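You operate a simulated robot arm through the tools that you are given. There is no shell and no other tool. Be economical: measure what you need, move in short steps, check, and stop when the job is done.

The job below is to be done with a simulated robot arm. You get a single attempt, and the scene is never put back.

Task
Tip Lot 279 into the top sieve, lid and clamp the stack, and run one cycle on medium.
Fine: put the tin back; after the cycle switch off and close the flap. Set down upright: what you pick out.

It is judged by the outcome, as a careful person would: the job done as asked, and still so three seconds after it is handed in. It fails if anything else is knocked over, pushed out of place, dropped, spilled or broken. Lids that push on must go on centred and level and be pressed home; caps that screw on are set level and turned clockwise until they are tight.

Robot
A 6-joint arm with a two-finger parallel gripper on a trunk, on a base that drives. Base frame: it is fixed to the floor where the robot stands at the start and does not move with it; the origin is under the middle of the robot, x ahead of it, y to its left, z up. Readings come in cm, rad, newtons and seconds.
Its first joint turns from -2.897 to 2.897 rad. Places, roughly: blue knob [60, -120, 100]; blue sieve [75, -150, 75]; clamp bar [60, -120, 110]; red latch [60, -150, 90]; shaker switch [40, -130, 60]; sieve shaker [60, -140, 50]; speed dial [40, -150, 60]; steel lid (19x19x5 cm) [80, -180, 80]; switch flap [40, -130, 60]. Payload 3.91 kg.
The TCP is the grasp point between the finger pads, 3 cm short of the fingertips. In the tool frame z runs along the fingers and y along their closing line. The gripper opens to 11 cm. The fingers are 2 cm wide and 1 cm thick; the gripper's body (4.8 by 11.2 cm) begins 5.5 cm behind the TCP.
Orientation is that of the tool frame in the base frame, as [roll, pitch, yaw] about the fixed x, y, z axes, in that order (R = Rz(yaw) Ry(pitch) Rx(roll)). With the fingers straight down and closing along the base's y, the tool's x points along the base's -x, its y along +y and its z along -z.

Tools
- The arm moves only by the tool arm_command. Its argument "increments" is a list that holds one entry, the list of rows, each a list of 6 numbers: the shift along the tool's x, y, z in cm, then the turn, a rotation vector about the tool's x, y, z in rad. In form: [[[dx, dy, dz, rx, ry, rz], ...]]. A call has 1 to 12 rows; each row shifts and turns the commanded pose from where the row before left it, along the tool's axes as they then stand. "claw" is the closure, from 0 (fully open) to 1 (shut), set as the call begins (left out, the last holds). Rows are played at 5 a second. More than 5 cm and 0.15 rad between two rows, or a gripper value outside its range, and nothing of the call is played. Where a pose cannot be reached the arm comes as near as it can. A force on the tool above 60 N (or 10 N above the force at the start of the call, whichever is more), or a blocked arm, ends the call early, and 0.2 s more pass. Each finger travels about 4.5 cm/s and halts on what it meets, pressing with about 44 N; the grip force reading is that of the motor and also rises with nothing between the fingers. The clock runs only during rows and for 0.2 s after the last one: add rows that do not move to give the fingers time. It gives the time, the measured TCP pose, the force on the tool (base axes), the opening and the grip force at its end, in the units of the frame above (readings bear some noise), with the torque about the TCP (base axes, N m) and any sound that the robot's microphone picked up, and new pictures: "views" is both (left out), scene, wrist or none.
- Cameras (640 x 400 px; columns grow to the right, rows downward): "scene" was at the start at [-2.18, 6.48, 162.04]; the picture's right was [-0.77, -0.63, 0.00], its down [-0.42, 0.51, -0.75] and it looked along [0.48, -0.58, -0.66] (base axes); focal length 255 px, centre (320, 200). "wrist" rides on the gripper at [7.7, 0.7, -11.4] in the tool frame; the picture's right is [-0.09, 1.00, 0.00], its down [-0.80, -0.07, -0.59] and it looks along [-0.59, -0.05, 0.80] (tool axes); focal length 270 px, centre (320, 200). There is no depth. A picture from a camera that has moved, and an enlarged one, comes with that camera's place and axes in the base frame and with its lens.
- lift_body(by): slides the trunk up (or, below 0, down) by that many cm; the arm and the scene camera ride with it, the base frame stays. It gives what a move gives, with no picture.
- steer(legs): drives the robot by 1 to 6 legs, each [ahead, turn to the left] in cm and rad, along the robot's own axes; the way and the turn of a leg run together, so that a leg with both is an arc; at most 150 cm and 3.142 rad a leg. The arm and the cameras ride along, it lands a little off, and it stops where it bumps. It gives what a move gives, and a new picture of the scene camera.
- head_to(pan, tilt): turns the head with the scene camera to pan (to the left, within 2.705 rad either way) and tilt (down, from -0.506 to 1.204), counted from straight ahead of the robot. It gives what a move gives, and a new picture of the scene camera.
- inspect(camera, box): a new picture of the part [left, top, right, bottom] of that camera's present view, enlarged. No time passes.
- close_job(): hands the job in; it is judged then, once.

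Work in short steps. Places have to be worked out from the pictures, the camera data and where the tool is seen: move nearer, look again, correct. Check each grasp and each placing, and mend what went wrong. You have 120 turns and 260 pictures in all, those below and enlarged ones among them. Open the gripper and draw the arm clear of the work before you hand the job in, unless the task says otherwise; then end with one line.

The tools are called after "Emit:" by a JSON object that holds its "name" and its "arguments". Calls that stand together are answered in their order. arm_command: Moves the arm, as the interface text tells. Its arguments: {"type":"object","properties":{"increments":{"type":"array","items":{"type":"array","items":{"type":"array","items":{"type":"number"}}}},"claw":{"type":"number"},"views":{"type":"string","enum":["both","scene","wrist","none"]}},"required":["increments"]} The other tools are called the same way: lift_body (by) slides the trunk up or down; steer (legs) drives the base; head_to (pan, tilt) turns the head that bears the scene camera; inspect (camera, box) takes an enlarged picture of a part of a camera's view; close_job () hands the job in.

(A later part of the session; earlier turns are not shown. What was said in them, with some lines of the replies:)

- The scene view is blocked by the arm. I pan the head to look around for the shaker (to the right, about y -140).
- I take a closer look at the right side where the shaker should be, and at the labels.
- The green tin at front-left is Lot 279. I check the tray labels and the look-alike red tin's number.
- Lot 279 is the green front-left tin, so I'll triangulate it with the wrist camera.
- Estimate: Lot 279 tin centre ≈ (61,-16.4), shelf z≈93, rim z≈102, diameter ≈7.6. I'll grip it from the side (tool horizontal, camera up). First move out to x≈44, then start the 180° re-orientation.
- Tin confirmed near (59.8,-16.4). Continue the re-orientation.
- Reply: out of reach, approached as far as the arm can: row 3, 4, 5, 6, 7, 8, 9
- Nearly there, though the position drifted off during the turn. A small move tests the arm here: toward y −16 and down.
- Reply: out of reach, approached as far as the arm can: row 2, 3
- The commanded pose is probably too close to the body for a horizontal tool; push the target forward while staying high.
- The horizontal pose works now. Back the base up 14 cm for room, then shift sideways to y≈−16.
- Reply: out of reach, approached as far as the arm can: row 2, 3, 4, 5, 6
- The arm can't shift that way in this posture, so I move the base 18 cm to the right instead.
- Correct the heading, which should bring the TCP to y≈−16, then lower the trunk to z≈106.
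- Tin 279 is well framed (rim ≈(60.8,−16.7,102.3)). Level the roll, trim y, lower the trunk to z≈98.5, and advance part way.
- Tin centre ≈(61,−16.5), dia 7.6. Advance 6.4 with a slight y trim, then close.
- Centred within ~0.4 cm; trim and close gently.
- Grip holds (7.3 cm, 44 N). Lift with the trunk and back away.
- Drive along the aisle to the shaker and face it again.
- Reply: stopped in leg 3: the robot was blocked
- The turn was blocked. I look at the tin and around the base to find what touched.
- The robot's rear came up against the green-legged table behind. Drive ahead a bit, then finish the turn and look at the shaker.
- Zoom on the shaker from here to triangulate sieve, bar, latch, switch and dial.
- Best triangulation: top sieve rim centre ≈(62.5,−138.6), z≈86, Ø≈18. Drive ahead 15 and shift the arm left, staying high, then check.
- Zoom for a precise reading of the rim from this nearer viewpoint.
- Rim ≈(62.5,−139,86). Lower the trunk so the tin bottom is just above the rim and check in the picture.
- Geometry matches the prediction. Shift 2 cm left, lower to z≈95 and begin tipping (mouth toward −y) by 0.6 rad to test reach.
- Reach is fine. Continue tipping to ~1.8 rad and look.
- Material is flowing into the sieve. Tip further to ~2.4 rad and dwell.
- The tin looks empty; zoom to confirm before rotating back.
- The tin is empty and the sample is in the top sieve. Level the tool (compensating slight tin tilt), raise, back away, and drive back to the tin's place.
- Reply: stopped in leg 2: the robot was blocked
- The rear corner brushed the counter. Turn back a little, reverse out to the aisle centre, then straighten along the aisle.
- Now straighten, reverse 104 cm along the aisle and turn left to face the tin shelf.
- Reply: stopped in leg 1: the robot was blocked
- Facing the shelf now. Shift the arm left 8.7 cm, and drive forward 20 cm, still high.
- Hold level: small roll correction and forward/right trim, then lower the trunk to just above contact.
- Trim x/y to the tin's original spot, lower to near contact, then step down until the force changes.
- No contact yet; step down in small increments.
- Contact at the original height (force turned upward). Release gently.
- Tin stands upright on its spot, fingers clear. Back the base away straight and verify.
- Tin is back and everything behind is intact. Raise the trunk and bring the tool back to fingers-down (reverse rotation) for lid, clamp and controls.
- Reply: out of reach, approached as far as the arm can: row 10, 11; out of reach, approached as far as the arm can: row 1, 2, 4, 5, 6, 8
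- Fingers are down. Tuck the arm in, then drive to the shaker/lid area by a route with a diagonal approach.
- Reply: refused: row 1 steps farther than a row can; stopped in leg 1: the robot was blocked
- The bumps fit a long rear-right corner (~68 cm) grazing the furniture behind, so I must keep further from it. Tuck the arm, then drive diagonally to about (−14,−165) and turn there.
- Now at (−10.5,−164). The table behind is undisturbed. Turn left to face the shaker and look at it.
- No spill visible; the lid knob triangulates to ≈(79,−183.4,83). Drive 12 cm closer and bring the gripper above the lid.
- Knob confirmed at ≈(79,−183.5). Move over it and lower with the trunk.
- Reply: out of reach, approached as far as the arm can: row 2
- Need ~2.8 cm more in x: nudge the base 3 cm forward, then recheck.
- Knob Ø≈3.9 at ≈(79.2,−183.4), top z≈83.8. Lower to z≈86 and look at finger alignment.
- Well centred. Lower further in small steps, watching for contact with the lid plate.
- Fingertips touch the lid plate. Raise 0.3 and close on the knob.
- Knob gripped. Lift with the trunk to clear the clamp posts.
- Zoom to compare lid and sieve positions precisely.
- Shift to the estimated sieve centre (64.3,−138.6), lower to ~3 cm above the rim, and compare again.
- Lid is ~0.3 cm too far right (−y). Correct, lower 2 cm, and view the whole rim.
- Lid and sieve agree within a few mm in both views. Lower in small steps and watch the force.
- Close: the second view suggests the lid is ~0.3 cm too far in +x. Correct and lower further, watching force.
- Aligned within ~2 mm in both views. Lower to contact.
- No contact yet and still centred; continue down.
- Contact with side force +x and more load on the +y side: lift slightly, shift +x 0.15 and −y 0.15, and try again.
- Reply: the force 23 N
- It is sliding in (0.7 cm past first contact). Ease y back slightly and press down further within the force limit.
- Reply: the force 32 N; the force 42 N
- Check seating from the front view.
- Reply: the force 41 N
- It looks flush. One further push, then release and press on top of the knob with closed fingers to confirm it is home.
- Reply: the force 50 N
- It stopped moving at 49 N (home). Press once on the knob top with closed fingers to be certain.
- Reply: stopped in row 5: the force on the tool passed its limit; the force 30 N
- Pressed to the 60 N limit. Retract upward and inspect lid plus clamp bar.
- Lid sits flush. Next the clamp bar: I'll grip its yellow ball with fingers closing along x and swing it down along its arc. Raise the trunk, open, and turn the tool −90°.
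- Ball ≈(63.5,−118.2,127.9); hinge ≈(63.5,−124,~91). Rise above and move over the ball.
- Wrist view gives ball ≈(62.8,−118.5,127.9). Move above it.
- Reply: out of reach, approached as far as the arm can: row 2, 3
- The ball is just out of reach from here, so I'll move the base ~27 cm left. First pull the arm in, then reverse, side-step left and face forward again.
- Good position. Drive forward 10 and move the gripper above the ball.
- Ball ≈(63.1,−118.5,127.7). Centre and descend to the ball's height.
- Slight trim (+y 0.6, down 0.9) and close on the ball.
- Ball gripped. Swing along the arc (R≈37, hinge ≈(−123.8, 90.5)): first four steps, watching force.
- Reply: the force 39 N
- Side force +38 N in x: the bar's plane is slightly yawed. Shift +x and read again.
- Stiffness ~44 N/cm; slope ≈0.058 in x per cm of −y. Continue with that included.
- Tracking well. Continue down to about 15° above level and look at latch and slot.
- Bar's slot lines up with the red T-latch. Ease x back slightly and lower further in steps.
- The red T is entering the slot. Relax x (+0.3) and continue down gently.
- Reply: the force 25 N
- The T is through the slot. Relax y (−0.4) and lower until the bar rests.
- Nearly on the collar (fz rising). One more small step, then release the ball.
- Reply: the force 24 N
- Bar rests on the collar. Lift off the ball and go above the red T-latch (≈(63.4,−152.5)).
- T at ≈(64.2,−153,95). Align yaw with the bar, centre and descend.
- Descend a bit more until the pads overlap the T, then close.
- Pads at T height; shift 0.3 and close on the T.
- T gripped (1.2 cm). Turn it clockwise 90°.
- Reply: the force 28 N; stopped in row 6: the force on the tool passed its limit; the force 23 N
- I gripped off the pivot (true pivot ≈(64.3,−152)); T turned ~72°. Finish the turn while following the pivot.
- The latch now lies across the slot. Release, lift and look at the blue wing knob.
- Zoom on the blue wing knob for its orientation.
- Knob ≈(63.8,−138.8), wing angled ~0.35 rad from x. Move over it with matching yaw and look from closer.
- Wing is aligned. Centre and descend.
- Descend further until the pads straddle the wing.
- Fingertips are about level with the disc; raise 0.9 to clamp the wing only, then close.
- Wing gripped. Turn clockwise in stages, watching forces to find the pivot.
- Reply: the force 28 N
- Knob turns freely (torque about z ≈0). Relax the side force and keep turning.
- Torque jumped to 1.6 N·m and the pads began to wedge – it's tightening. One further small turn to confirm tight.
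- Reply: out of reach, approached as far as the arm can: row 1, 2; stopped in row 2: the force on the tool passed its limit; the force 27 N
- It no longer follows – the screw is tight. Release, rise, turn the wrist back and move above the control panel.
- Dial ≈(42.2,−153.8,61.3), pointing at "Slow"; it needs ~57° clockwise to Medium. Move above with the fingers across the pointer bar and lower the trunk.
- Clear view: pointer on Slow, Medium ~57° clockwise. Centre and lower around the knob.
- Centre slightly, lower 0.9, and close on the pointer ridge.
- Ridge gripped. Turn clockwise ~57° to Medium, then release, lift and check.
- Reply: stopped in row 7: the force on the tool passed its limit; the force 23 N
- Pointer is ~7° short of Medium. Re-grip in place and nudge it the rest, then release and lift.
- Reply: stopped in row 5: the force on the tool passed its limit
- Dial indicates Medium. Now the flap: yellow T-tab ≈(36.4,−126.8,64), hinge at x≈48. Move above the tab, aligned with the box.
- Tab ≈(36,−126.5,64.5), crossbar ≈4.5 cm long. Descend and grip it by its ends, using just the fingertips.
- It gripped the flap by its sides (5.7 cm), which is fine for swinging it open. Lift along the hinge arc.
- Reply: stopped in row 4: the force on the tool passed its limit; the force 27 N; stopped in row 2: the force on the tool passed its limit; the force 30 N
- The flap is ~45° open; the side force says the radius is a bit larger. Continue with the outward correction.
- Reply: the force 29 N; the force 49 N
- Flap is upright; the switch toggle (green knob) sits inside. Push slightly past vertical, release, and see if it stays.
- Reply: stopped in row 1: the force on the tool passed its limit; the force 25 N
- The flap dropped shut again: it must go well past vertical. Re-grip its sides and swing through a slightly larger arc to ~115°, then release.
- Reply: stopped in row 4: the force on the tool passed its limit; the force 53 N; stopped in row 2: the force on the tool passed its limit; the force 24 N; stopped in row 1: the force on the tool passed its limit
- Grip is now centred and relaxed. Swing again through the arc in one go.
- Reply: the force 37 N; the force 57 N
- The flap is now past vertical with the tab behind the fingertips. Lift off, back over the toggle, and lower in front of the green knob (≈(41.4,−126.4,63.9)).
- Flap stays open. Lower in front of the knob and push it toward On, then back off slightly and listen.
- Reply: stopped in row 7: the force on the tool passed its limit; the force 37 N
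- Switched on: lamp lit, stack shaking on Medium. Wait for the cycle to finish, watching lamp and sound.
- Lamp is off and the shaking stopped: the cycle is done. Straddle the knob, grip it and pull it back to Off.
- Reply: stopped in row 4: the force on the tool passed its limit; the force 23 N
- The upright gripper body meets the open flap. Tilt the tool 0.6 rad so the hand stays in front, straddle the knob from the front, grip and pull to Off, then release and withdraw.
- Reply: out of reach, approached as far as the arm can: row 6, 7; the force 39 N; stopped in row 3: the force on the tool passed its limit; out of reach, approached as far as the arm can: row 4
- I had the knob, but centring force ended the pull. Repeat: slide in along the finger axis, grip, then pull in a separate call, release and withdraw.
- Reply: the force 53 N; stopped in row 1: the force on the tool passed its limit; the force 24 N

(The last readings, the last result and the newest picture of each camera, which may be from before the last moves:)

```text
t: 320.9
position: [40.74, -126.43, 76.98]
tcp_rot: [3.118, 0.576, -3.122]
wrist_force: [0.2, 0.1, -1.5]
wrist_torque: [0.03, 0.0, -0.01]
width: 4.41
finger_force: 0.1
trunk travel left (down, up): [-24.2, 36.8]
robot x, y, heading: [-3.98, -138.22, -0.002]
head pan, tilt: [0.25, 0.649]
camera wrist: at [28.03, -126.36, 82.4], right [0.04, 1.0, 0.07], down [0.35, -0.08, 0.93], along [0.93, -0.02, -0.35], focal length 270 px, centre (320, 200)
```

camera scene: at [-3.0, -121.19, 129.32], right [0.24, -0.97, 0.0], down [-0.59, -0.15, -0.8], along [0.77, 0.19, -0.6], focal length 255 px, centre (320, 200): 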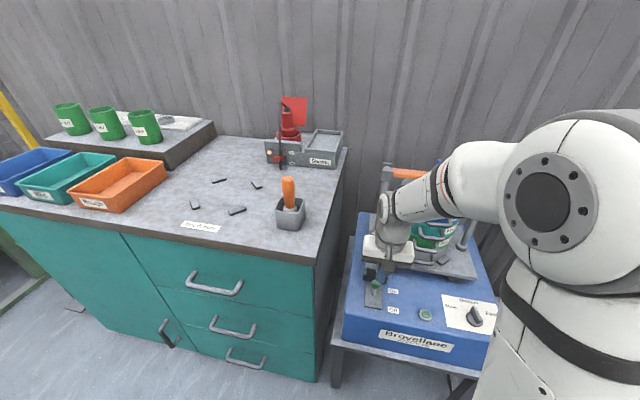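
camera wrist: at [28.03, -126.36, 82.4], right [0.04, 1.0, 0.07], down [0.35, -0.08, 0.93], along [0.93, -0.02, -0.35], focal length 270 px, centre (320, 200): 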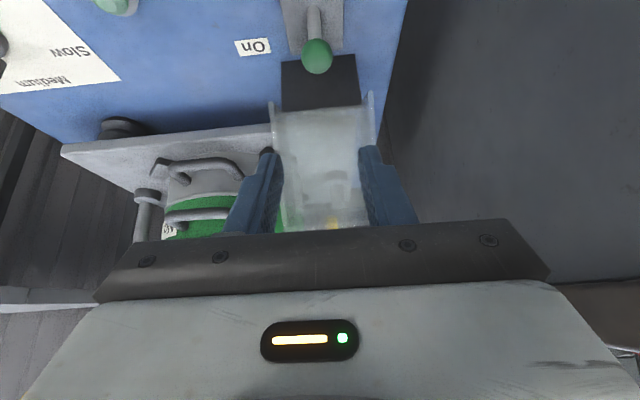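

Grip works; y is now aligned with the knob. Slide back in, grip, pull (with a second pull as backup), then look.

Emit:
{"name": "arm_command", "arguments": {"increments": [[[2, -0.1, 3.5, 0, 0, 0], [1.5, -0.1, 3.5, 0, 0, 0], [0.3, 0, 3.4, 0, 0, 0], [0, 0, 0, 0, 0, 0]]], "claw": 0.65, "views": "none"}}

Emit:
{"name": "arm_command", "arguments": {"increments": [[[0, 0, 0, 0, 0, 0], [0, 0, 0, 0, 0, 0], [0, 0, 0, 0, 0, 0]]], "claw": 1.0, "views": "none"}}

Emit:
{"name": "arm_command", "arguments": {"increments": [[[0.5, 0, -0.6, 0, 0, 0], [0.5, 0, -0.6, 0, 0, 0], [0.6, 0, -0.5, 0, 0, 0], [0.7, 0, -0.4, 0, 0, 0], [0.7, 0, -0.3, 0, 0, 0], [0, 0, 0, 0, 0, 0]]], "views": "wrist"}}

```text
t: 321.5
position: [39.95, -127.28, 68.53]
tcp_rot: [3.083, 0.519, 3.037]
wrist_force: [-32.1, 3.2, 1.1]
wrist_torque: [-0.42, 0.71, -0.58]
width: 3.77
finger_force: 0.1
trunk travel left (down, up): [-24.2, 36.8]
robot x, y, heading: [-4.07, -138.17, 0.0]
head pan, tilt: [0.25, 0.649]
stopped in row 3: the force on the tool passed its limit (the readings are from after the stop); the commanded pose is now the measured one
```

```text
t: 322.3
position: [40.67, -127.27, 68.79]
tcp_rot: [3.081, 0.532, 3.036]
wrist_force: [-0.7, 0.1, -1.4]
wrist_torque: [0.0, -0.01, 0.0]
width: 0.01
finger_force: 32.3
trunk travel left (down, up): [-24.2, 36.8]
robot x, y, heading: [-4.08, -138.23, -0.006]
head pan, tilt: [0.25, 0.649]
```

```text
t: 323.7
position: [38.73, -126.29, 69.6]
tcp_rot: [3.08, 0.524, 3.036]
wrist_force: [0.3, 0.3, -0.7]
wrist_torque: [-0.03, -0.02, 0.01]
width: 0.0
finger_force: 37.5
out of reach, approached as far as the arm can: row 3, 4, 5
trunk travel left (down, up): [-24.2, 36.8]
robot x, y, heading: [-4.03, -138.19, -0.005]
head pan, tilt: [0.25, 0.649]
camera wrist: at [26.45, -125.09, 75.61], right [0.15, 0.98, 0.1], down [0.38, -0.15, 0.91], along [0.91, -0.1, -0.4], focal length 270 px, centre (320, 200)
```

wrist: 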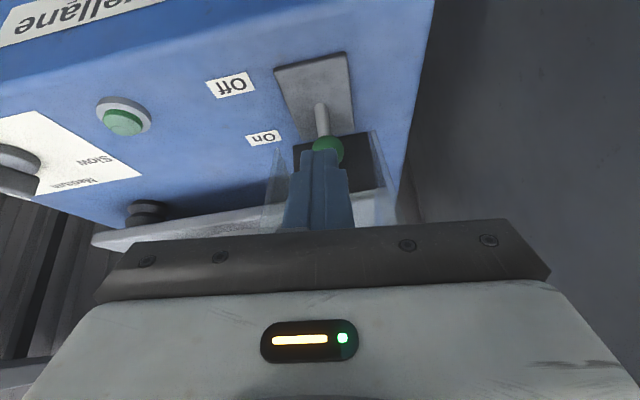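

That insertion snagged near the arm's inner reach limit. Withdraw, correct yaw, back the base 6 cm for better reach, and line up again.

Emit:
{"name": "arm_command", "arguments": {"increments": [[[0, 0, -4, 0, 0, 0], [0, 0, -4, 0, 0, 0], [0, 0, 0, -0.078, 0, -0.136], [0, 0, 0, 0, 0, 0]]], "claw": 0.62, "views": "none"}}

Emit:
{"name": "steer", "arguments": {"legs": [[-6, 0]]}}

Emit:
{"name": "arm_command", "arguments": {"increments": [[[-3.8, 0, 2.9, 0, 0, 0], [-3.8, 0, 2.9, 0, 0, 0], [0, 0, 0, 0, 0, 0]]], "views": "wrist"}}

Emit:
{"name": "inspect", "arguments": {"camera": "scene", "box": [350, 180, 470, 320]}}

```text
refused: row 3 steps farther than a row can; nothing moved
```

```text
t: 324.7
position: [32.94, -126.38, 69.75]
tcp_rot: [3.082, 0.525, 3.037]
wrist_force: [0.4, 0.1, 0.8]
wrist_torque: [0.0, 0.0, 0.0]
width: 0.0
finger_force: 37.7
trunk travel left (down, up): [-24.2, 36.8]
robot x, y, heading: [-9.61, -138.08, -0.002]
head pan, tilt: [0.25, 0.649]
camera scene: at [-8.84, -121.17, 129.32], right [0.24, -0.97, 0.0], down [-0.59, -0.15, -0.8], along [0.77, 0.19, -0.6], focal length 255 px, centre (320, 200)
```

scene: 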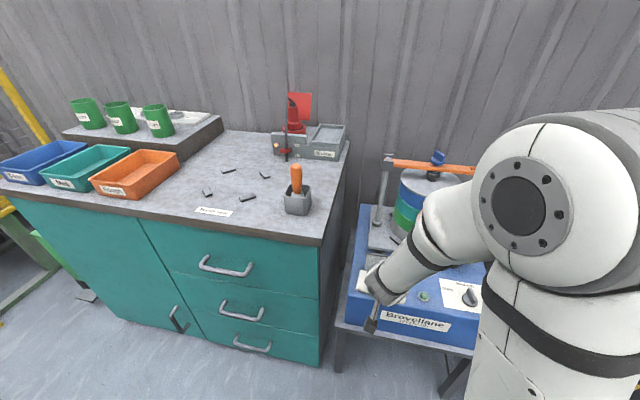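

```text
t: 325.1
position: [37.31, -126.98, 69.02]
tcp_rot: [3.075, 0.513, 3.039]
wrist_force: [-30.4, -5.9, 36.7]
wrist_torque: [-0.12, 0.63, -0.09]
width: 0.03
finger_force: 37.5
trunk travel left (down, up): [-24.2, 36.8]
robot x, y, heading: [-9.66, -138.26, -0.002]
head pan, tilt: [0.25, 0.649]
stopped in row 2: the force on the tool passed its limit (the readings are from after the stop); the commanded pose is now the measured one
camera wrist: at [25.01, -125.75, 75.2], right [0.15, 0.98, 0.1], down [0.4, -0.15, 0.91], along [0.91, -0.09, -0.41], focal length 270 px, centre (320, 200)
```

wrist: 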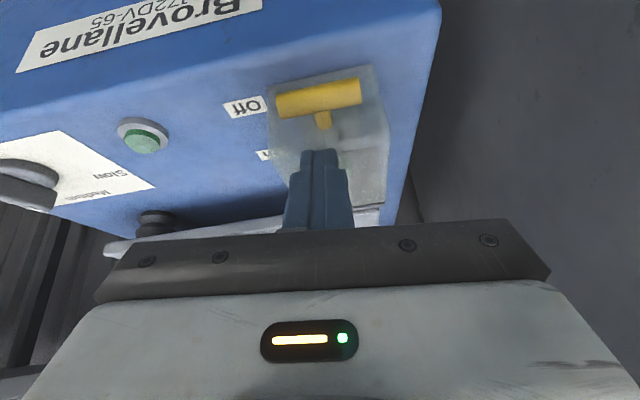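

```text
2.86 times, centred on (410, 250) of scene
camera zoom: at [-9.45, -121.29, 129.43], right [0.24, -0.97, 0.0], down [-0.58, -0.15, -0.8], along [0.78, 0.19, -0.6], focal length 728 px, centre (63, 57)
```

zoom: 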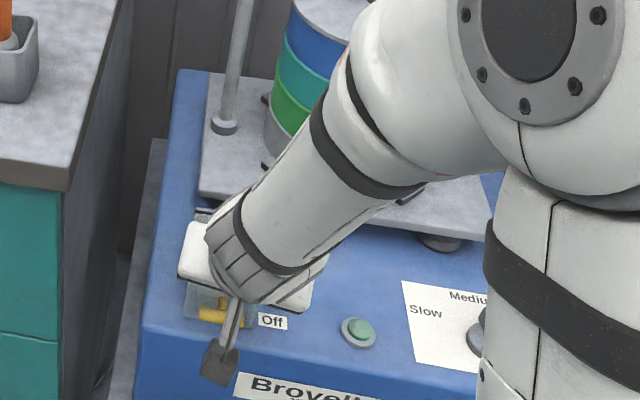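

The flap has fallen shut. Lift away and look through it at the toggle's position.

Emit:
{"name": "arm_command", "arguments": {"increments": [[[0, 0, -4, 0, 0, 0], [0, 0, -4, 0, 0, 0], [0, 0, 0, 0, 0.15, 0], [0, 0, 0, 0, 0.15, 0], [0, 0, 0, 0, 0.15, 0], [0, 0, 0, 0, 0.08, 0], [0, 0, 0, -0.03, 0, -0.12], [4, 0, 0, 0, 0, 0], [0, 0, 0, 0, 0, 0]]], "claw": 0.2, "views": "wrist"}}

Emit:
{"name": "inspect", "arguments": {"camera": "scene", "box": [350, 240, 430, 330]}}

Emit:
{"name": "inspect", "arguments": {"camera": "wrist", "box": [240, 60, 420, 220]}}

```text
t: 327.1
position: [29.75, -127.29, 75.73]
tcp_rot: [3.054, -0.013, -3.092]
wrist_force: [-0.3, -0.2, -0.1]
wrist_torque: [0.01, -0.04, -0.01]
width: 8.79
finger_force: 0.1
trunk travel left (down, up): [-24.2, 36.8]
robot x, y, heading: [-9.64, -138.44, -0.002]
head pan, tilt: [0.25, 0.649]
camera wrist: at [22.26, -128.03, 87.3], right [0.04, 1.0, 0.09], down [0.81, -0.08, 0.58], along [0.58, 0.05, -0.81], focal length 270 px, centre (320, 200)
```

wrist: 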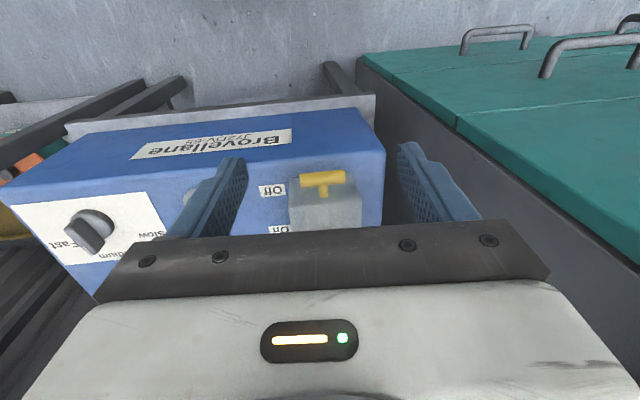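

```text
4.44 times, centred on (390, 285) of scene
camera zoom: at [-8.92, -121.18, 129.32], right [0.24, -0.97, 0.0], down [-0.59, -0.15, -0.8], along [0.77, 0.19, -0.6], focal length 1133 px, centre (9, -178)
```

zoom: 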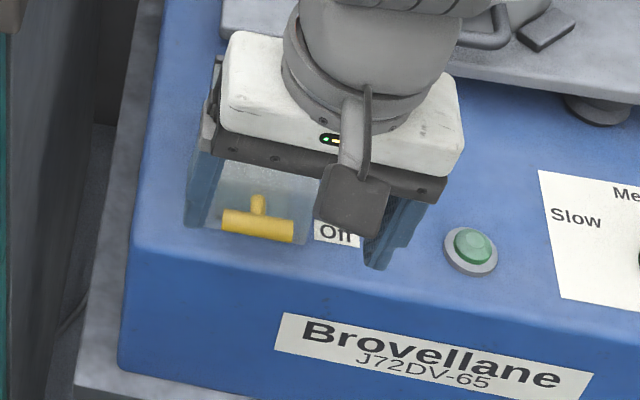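

```text
2.50 times, centred on (330, 140) of wrist
camera zoom: at [22.26, -128.03, 87.3], right [0.04, 1.0, 0.09], down [0.81, -0.08, 0.58], along [0.58, 0.05, -0.81], focal length 676 px, centre (295, 350)
```

zoom: 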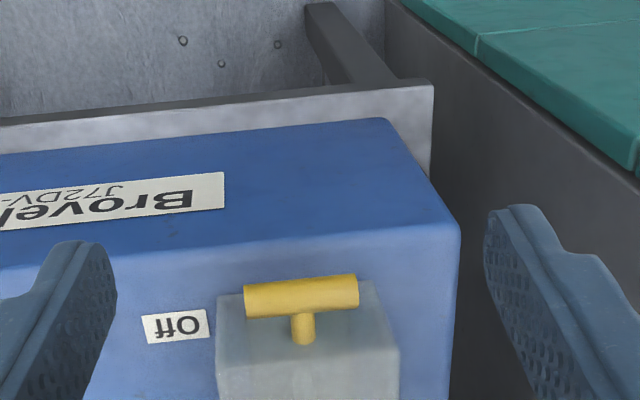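

Need to see and reach the toggle: reopen the flap with the proven arc (centred on y≈−126.4), release past vertical, and retreat to view.

Emit:
{"name": "arm_command", "arguments": {"increments": [[[-3, 0.4, 0, 0.087, 0, 0], [-2.95, 0.4, 0, 0, 0, 0], [0, 0, 4.4, 0, 0, 0], [0, 0, 4.3, 0, 0, 0], [0, 0, 0, 0, 0, 0]]], "claw": 0.2, "views": "none"}}

Emit:
{"name": "arm_command", "arguments": {"increments": [[[0, 0, 0, 0, 0, 0], [0, 0, 0, 0, 0, 0], [0, 0, 0, 0, 0, 0], [0, 0, 0, 0, 0, 0]]], "claw": 1.0, "views": "none"}}

Emit:
{"name": "arm_command", "arguments": {"increments": [[[-0.2, -0.01, -2.1, 0, 0, 0], [-0.36, -0.02, -2.1, 0, 0, 0], [-0.7, -0.03, -1.75, 0, 0, 0], [-0.84, -0.04, -1.65, 0, 0, 0], [-1.15, -0.05, -1.5, 0, 0, 0], [-1.35, -0.06, -1.35, 0, 0, 0]]], "views": "none"}}

Emit:
{"name": "arm_command", "arguments": {"increments": [[[-1.55, -0.08, -1.1, 0, 0, 0], [-1.65, -0.08, -0.95, 0, 0, 0], [-1.85, -0.09, -0.6, 0, 0, 0], [-1.95, -0.09, -0.37, 0, 0, 0]]], "views": "none"}}

Emit:
{"name": "arm_command", "arguments": {"increments": [[[-1.6, -0.08, -0.1, 0, 0, 0], [-1.65, -0.08, 0.07, 0, 0, 0], [-1.3, -0.06, 0.3, 0, 0, 0], [-1.25, -0.06, 0.35, 0, 0, 0], [0, 0, 0, 0, 0, 0]]], "views": "wrist"}}

Emit:
{"name": "inspect", "arguments": {"camera": "scene", "box": [350, 200, 450, 320]}}

```text
t: 328.3
position: [35.54, -125.99, 66.87]
tcp_rot: [3.14, -0.014, -3.093]
wrist_force: [-0.1, -0.5, -0.5]
wrist_torque: [-0.02, 0.01, 0.0]
width: 8.79
finger_force: 0.1
trunk travel left (down, up): [-24.2, 36.8]
robot x, y, heading: [-9.72, -138.16, -0.006]
head pan, tilt: [0.25, 0.649]
```

```text
t: 329.3
position: [35.64, -126.34, 67.07]
tcp_rot: [-3.141, -0.014, -3.092]
wrist_force: [5.9, -38.9, 0.1]
wrist_torque: [-1.39, -0.16, 0.0]
width: 5.7
finger_force: 44.8
trunk travel left (down, up): [-24.2, 36.8]
robot x, y, heading: [-9.91, -138.61, -0.004]
head pan, tilt: [0.25, 0.649]
```

```text
t: 330.7
position: [40.14, -126.31, 77.65]
tcp_rot: [3.139, -0.011, -3.093]
wrist_force: [-13.2, -13.4, 1.2]
wrist_torque: [-0.37, 1.44, -0.01]
width: 5.69
finger_force: 44.5
trunk travel left (down, up): [-24.2, 36.8]
robot x, y, heading: [-9.86, -138.22, -0.009]
head pan, tilt: [0.25, 0.649]
```

```text
t: 331.7
position: [47.49, -126.06, 80.43]
tcp_rot: [3.139, -0.009, -3.091]
wrist_force: [-7.4, -5.6, 4.6]
wrist_torque: [-0.11, 1.18, 0.02]
width: 5.7
finger_force: 45.4
trunk travel left (down, up): [-24.2, 36.8]
robot x, y, heading: [-9.53, -138.07, -0.006]
head pan, tilt: [0.25, 0.649]
```

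```text
t: 332.9
position: [52.99, -125.79, 79.39]
tcp_rot: [3.14, -0.012, -3.091]
wrist_force: [-23.9, 22.9, -9.3]
wrist_torque: [1.02, 1.22, -0.02]
width: 5.71
finger_force: 45.0
trunk travel left (down, up): [-24.2, 36.8]
robot x, y, heading: [-9.81, -138.21, -0.001]
head pan, tilt: [0.25, 0.649]
camera wrist: at [45.36, -125.53, 90.94], right [0.04, 1.0, 0.0], down [0.81, -0.03, 0.58], along [0.58, -0.02, -0.81], focal length 270 px, centre (320, 200)
```

wrist: 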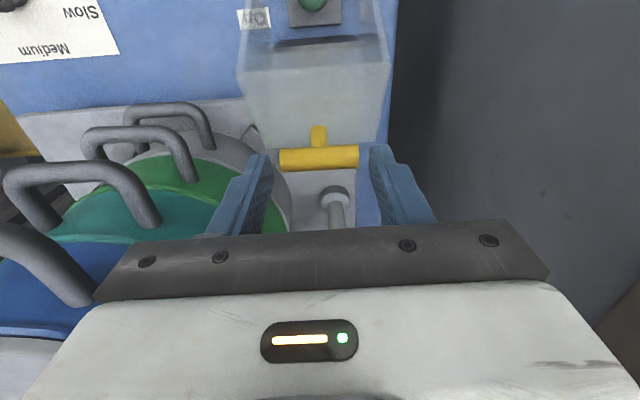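

```text
3.33 times, centred on (400, 260) of scene
camera zoom: at [-9.02, -120.96, 129.28], right [0.24, -0.97, 0.0], down [-0.59, -0.15, -0.8], along [0.77, 0.19, -0.6], focal length 850 px, centre (53, 0)
```

zoom: 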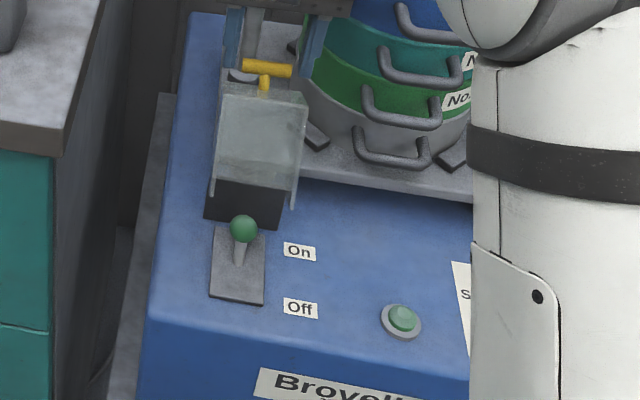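

Arc worked and the toggle is still On. Release, back off, tilt, slide in along the finger axis at y≈−126.4, grip the knob and pull.

Emit:
{"name": "arm_command", "arguments": {"increments": [[[0, 0, 0, 0, 0, 0], [0, 0, 0, 0, 0, 0], [0, 0, -3, 0, 0, 0], [0, 0, -3, 0, 0, 0], [3.88, 0.05, 0, 0, 0, 0], [3.88, 0.05, 0, 0, 0, 0], [3.88, 0.05, 0, 0, 0, 0], [3.88, 0.05, 0, 0, 0, 0], [0, 0, 0, 0, 0, 0]]], "claw": 0.2, "views": "none"}}

Emit:
{"name": "arm_command", "arguments": {"increments": [[[0, 0, 3.5, 0, -0.15, 0], [0, 0, 0, 0, -0.15, 0], [0, 0, 0, 0, -0.15, 0], [0, 0, 0, 0, -0.15, 0], [4.0, 0, 0, 0, 0, 0], [0, 0, 5, 0, 0, 0], [0, 0, 0, 0, 0, 0]]], "claw": 0.64, "views": "wrist"}}

Emit:
{"name": "inspect", "arguments": {"camera": "scene", "box": [350, 200, 450, 320]}}

```text
t: 334.9
position: [37.58, -126.61, 85.68]
tcp_rot: [3.139, -0.012, -3.093]
wrist_force: [-0.2, 0.2, -0.1]
wrist_torque: [0.02, -0.03, -0.01]
width: 8.8
finger_force: 0.1
trunk travel left (down, up): [-24.2, 36.8]
robot x, y, heading: [-9.62, -138.02, -0.004]
head pan, tilt: [0.25, 0.649]
```

```text
t: 336.5
position: [37.05, -126.47, 75.87]
tcp_rot: [3.14, 0.586, -3.092]
wrist_force: [0.3, 0.3, 0.3]
wrist_torque: [0.0, 0.02, 0.01]
width: 3.98
finger_force: 0.1
trunk travel left (down, up): [-24.2, 36.8]
robot x, y, heading: [-9.7, -138.24, -0.007]
head pan, tilt: [0.25, 0.649]
camera wrist: at [24.36, -126.48, 81.05], right [0.02, 1.0, 0.05], down [0.34, -0.06, 0.94], along [0.94, -0.01, -0.34], focal length 270 px, centre (320, 200)
```

wrist: 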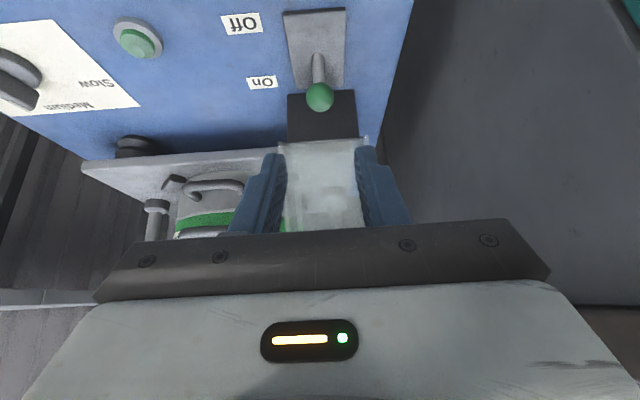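

```text
3.33 times, centred on (400, 260) of scene
camera zoom: at [-8.82, -121.16, 129.32], right [0.24, -0.97, 0.0], down [-0.59, -0.15, -0.8], along [0.77, 0.19, -0.61], focal length 850 px, centre (53, 0)
```

zoom: 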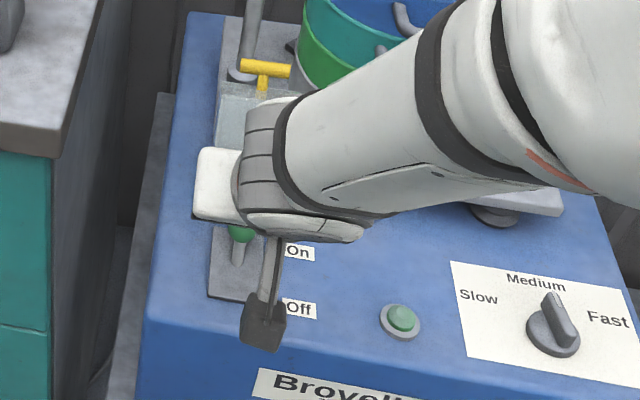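

Aligned: knob at (43.9,−126.3,64.2). Slide in, grip, and pull back to Off.

Emit:
{"name": "arm_command", "arguments": {"increments": [[[0.25, 0.05, 3.8, 0, 0, 0], [0.25, 0.05, 3.8, 0, 0, 0], [0.25, 0.05, 3.7, 0, 0, 0], [0, 0, 0, 0, 0, 0]]], "views": "none"}}

Emit:
{"name": "arm_command", "arguments": {"increments": [[[0, 0, 0, 0, 0, 0], [0, 0, 0, 0, 0, 0], [0, 0, 0, 0, 0, 0]]], "claw": 1.0, "views": "none"}}

Emit:
{"name": "arm_command", "arguments": {"increments": [[[0.5, 0, -0.6, 0, 0, 0], [0.6, 0, -0.5, 0, 0, 0], [0.67, 0, -0.44, 0, 0, 0], [0.67, 0, -0.44, 0, 0, 0]]], "views": "none"}}

Emit:
{"name": "arm_command", "arguments": {"increments": [[[0.5, 0, -0.3, 0, 0, 0], [0.5, 0, -0.3, 0, 0, 0], [0.5, 0, -0.3, 0, 0, 0], [0, 0, 0, 0, 0, 0]]], "views": "wrist"}}

```text
t: 337.5
position: [42.94, -126.12, 66.19]
tcp_rot: [3.14, 0.586, -3.091]
wrist_force: [0.0, 0.2, 0.5]
wrist_torque: [-0.01, 0.01, 0.05]
width: 3.96
finger_force: 0.1
trunk travel left (down, up): [-24.2, 36.8]
robot x, y, heading: [-9.71, -138.45, -0.006]
head pan, tilt: [0.25, 0.649]
```

```text
t: 338.3
position: [43.07, -126.09, 66.14]
tcp_rot: [3.14, 0.589, -3.094]
wrist_force: [0.8, -9.3, -1.3]
wrist_torque: [-0.25, -0.07, -0.21]
width: 2.55
finger_force: 45.3
trunk travel left (down, up): [-24.2, 36.8]
robot x, y, heading: [-9.61, -138.5, -0.002]
head pan, tilt: [0.25, 0.649]
```

```text
t: 339.3
position: [39.88, -126.23, 66.52]
tcp_rot: [3.139, 0.589, -3.092]
wrist_force: [15.9, 11.5, 9.5]
wrist_torque: [0.24, -1.32, 0.26]
width: 2.38
finger_force: 44.3
trunk travel left (down, up): [-24.2, 36.8]
robot x, y, heading: [-9.86, -138.49, -0.003]
head pan, tilt: [0.25, 0.649]
```

```text
t: 340.3
position: [37.78, -126.48, 66.08]
tcp_rot: [3.141, 0.584, -3.093]
wrist_force: [-0.5, 0.0, 0.7]
wrist_torque: [0.0, 0.01, -0.01]
width: 0.0
finger_force: 37.8
trunk travel left (down, up): [-24.2, 36.8]
robot x, y, heading: [-9.69, -138.0, -0.004]
head pan, tilt: [0.25, 0.649]
camera wrist: at [25.0, -126.38, 71.4], right [0.02, 1.0, 0.05], down [0.34, -0.05, 0.94], along [0.94, -0.01, -0.34], focal length 270 px, centre (320, 200)
5 turns are left
```

wrist: 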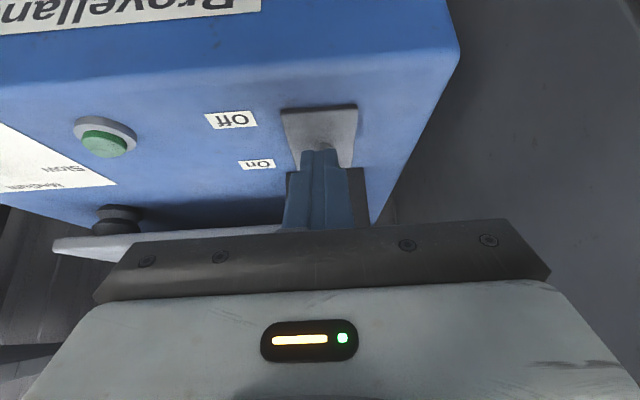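

The knob came back with the fingers until it stopped. Withdraw upward, confirm Off, and move above/behind the open flap.

Emit:
{"name": "arm_command", "arguments": {"increments": [[[-2.03, 0, -3.05, 0, 0, 0], [-2.03, 0, -3.05, 0, 0, 0], [-2.03, 0, -3.05, 0, 0, 0], [-2.03, 0, -3.05, 0, 0, 0], [-2.03, 0, -3.05, 0, 0, 0], [-2.03, 0, -3.05, 0, 0, 0]]], "views": "wrist"}}

Emit:
{"name": "inspect", "arguments": {"camera": "scene", "box": [350, 200, 450, 320]}}

Emit:
{"name": "arm_command", "arguments": {"increments": [[[-3.58, -0.15, 2.38, 0, 0, 0], [-3.58, -0.15, 2.38, 0, 0, 0], [-3.58, -0.15, 2.38, 0, 0, 0], [-3.58, -0.15, 2.38, 0, 0, 0], [0, 0, 0, 0, 0, 0]]], "views": "wrist"}}

Emit:
{"name": "inspect", "arguments": {"camera": "scene", "box": [350, 180, 450, 320]}}

```text
t: 341.7
position: [37.56, -126.74, 88.41]
tcp_rot: [3.139, 0.586, -3.093]
wrist_force: [0.7, 0.1, -0.6]
wrist_torque: [-0.02, 0.01, -0.03]
width: 0.02
finger_force: 37.1
trunk travel left (down, up): [-24.2, 36.8]
robot x, y, heading: [-9.49, -138.54, -0.008]
head pan, tilt: [0.25, 0.649]
camera wrist: at [24.86, -126.66, 93.52], right [0.02, 1.0, 0.05], down [0.34, -0.06, 0.94], along [0.94, 0.0, -0.34], focal length 270 px, centre (320, 200)
```

wrist: 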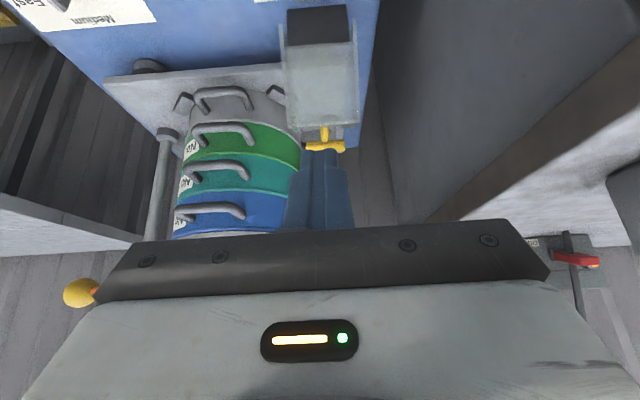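

```text
3.33 times, centred on (400, 260) of scene
camera zoom: at [-8.87, -121.16, 129.32], right [0.24, -0.97, 0.0], down [-0.59, -0.15, -0.8], along [0.77, 0.19, -0.6], focal length 850 px, centre (53, 0)
```

zoom: 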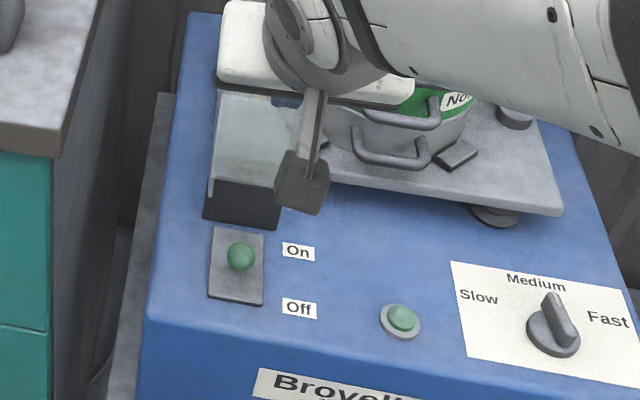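

```text
t: 342.9
position: [55.07, -126.08, 88.56]
tcp_rot: [3.141, 0.586, -3.093]
wrist_force: [1.0, -0.3, 0.4]
wrist_torque: [0.02, 0.01, -0.01]
width: 0.01
finger_force: 37.1
trunk travel left (down, up): [-24.2, 36.8]
robot x, y, heading: [-9.66, -137.99, -0.008]
head pan, tilt: [0.25, 0.649]
camera wrist: at [42.25, -126.08, 93.69], right [0.02, 1.0, 0.05], down [0.34, -0.06, 0.94], along [0.94, -0.01, -0.34], focal length 270 px, centre (320, 200)
```

wrist: 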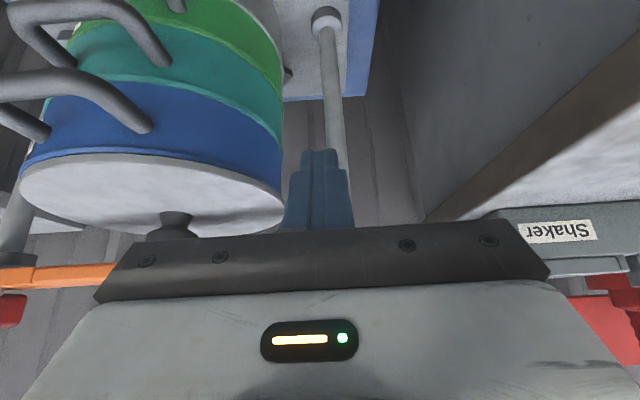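

```text
2.86 times, centred on (400, 250) of scene
camera zoom: at [-8.83, -121.17, 129.32], right [0.24, -0.97, 0.0], down [-0.59, -0.15, -0.8], along [0.77, 0.19, -0.6], focal length 728 px, centre (91, 57)
4 turns are left
```

zoom: 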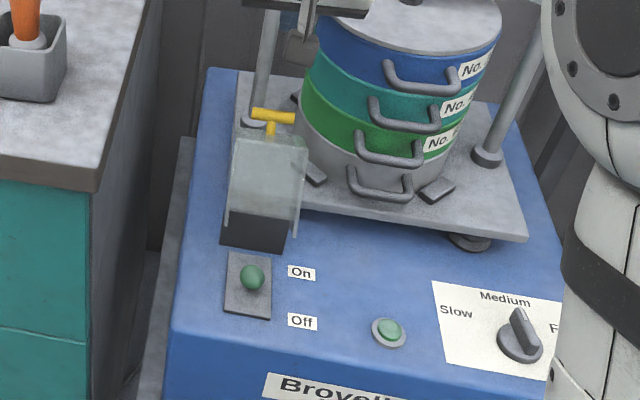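

Toggle is at Off. Lower behind the flap's tab and sweep it forward so it closes, then lift clear and check.

Emit:
{"name": "arm_command", "arguments": {"increments": [[[2.21, -0.03, 3.33, 0, 0, 0], [2.21, -0.03, 3.33, 0, 0, 0], [2.21, -0.03, 3.33, 0, 0, 0], [2.0, 0.03, -1.33, 0, 0, 0], [2.0, 0.03, -1.33, 0, 0, 0], [2.0, 0.03, -1.33, 0, 0, 0], [2.0, 0.03, -1.33, 0, 0, 0], [2.0, 0.03, -1.33, 0, 0, 0], [0, 0, 0, 0, 0, 0]]], "views": "none"}}

Emit:
{"name": "arm_command", "arguments": {"increments": [[[-1.94, 0, -2.92, 0, 0, 0], [-1.94, 0, -2.92, 0, 0, 0], [-1.94, 0, -2.92, 0, 0, 0], [-1.94, 0, -2.92, 0, 0, 0], [-1.5, 0, -2.3, 0, 0, 0], [0, 0, 0, 0, 0, 0]]], "claw": 0.5, "views": "wrist"}}

Emit:
{"name": "inspect", "arguments": {"camera": "scene", "box": [350, 180, 450, 320]}}

```text
t: 344.9
position: [43.0, -126.75, 76.31]
tcp_rot: [3.141, 0.587, -3.093]
wrist_force: [-0.1, 0.4, -0.2]
wrist_torque: [0.01, 0.0, 0.03]
width: 0.0
finger_force: 38.0
trunk travel left (down, up): [-24.2, 36.8]
robot x, y, heading: [-10.1, -138.62, -0.008]
head pan, tilt: [0.25, 0.649]
```

```text
t: 346.3
position: [43.2, -126.65, 93.35]
tcp_rot: [3.14, 0.587, -3.093]
wrist_force: [-0.1, -0.2, -0.4]
wrist_torque: [0.05, 0.04, 0.0]
width: 5.49
finger_force: 0.1
trunk travel left (down, up): [-24.2, 36.8]
robot x, y, heading: [-9.84, -138.06, -0.003]
head pan, tilt: [0.25, 0.649]
camera wrist: at [30.41, -126.66, 98.52], right [0.02, 1.0, 0.05], down [0.34, -0.06, 0.94], along [0.94, -0.01, -0.34], focal length 270 px, centre (320, 200)
```

wrist: 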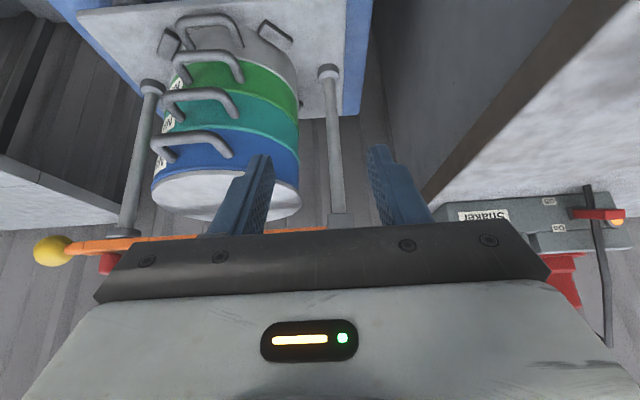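

```text
2.86 times, centred on (400, 250) of scene
camera zoom: at [-8.89, -121.18, 129.32], right [0.24, -0.97, 0.0], down [-0.59, -0.15, -0.8], along [0.77, 0.19, -0.6], focal length 728 px, centre (91, 57)
3 turns are left
```

zoom: 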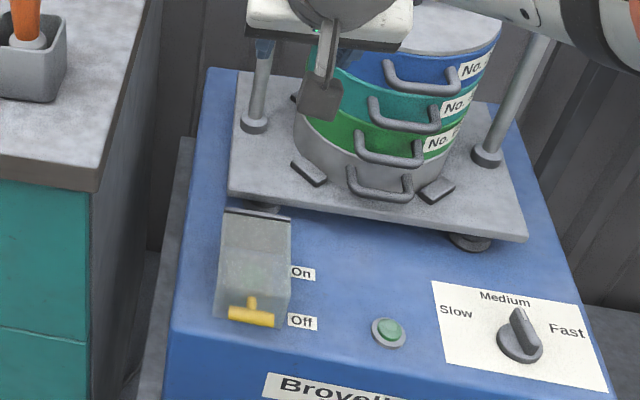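

The flap is closed, the toggle is off and the lamp is dark. I back the robot clear with the gripper open and take a last look.

Emit:
{"name": "steer", "arguments": {"legs": [[-12, 0]]}}

Emit:
{"name": "inspect", "arguments": {"camera": "scene", "box": [330, 110, 530, 330]}}

```text
t: 347.6
position: [31.06, -126.58, 93.18]
tcp_rot: [3.14, 0.588, -3.09]
wrist_force: [0.3, 0.4, 0.7]
wrist_torque: [0.02, 0.04, -0.01]
width: 5.51
finger_force: 0.0
trunk travel left (down, up): [-24.2, 36.8]
robot x, y, heading: [-21.81, -137.83, -0.006]
head pan, tilt: [0.25, 0.649]
camera scene: at [-20.99, -121.12, 129.32], right [0.24, -0.97, 0.0], down [-0.59, -0.15, -0.8], along [0.77, 0.19, -0.6], focal length 255 px, centre (320, 200)
```

scene: 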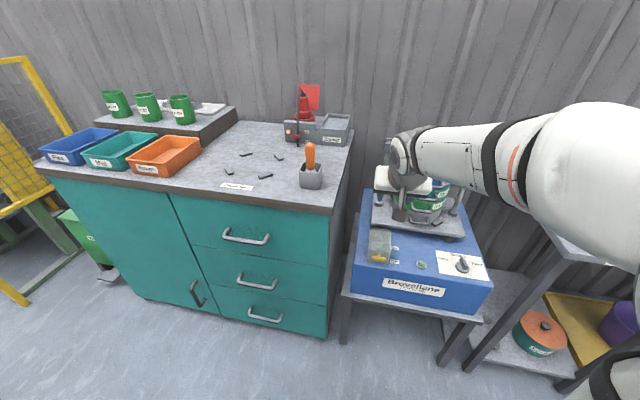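

```text
1.82 times, centred on (430, 220) of scene
camera zoom: at [-20.99, -121.12, 129.32], right [0.24, -0.97, 0.0], down [-0.59, -0.15, -0.8], along [0.77, 0.19, -0.6], focal length 463 px, centre (120, 164)
2 turns are left
```

zoom: 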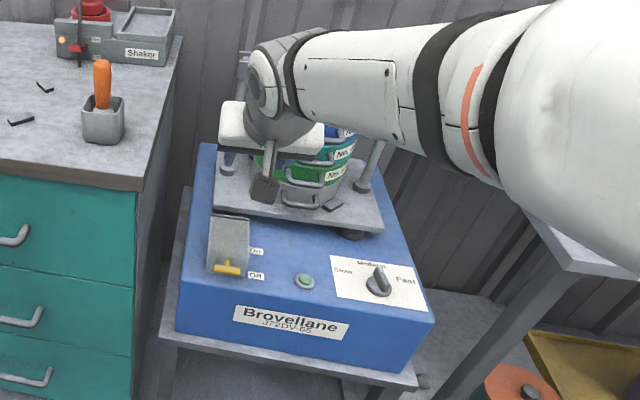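

The stack is lidded and clamped, the cycle has run, the switch is off, the flap is shut and the tin is back on its shelf. Handing in.

Emit:
{"name": "close_job", "arguments": {}}

```text
The job is handed in.
```

I tipped Lot 279 into the top sieve, put the empty tin back upright in its place, and pressed the lid home. I clamped and latched the stack, ran one cycle on Medium, then switched off and closed the flap. Two caveats: the dial sits about 7° short of the Medium mark, and the base brushed the table behind it a few times, with nothing seen to move.
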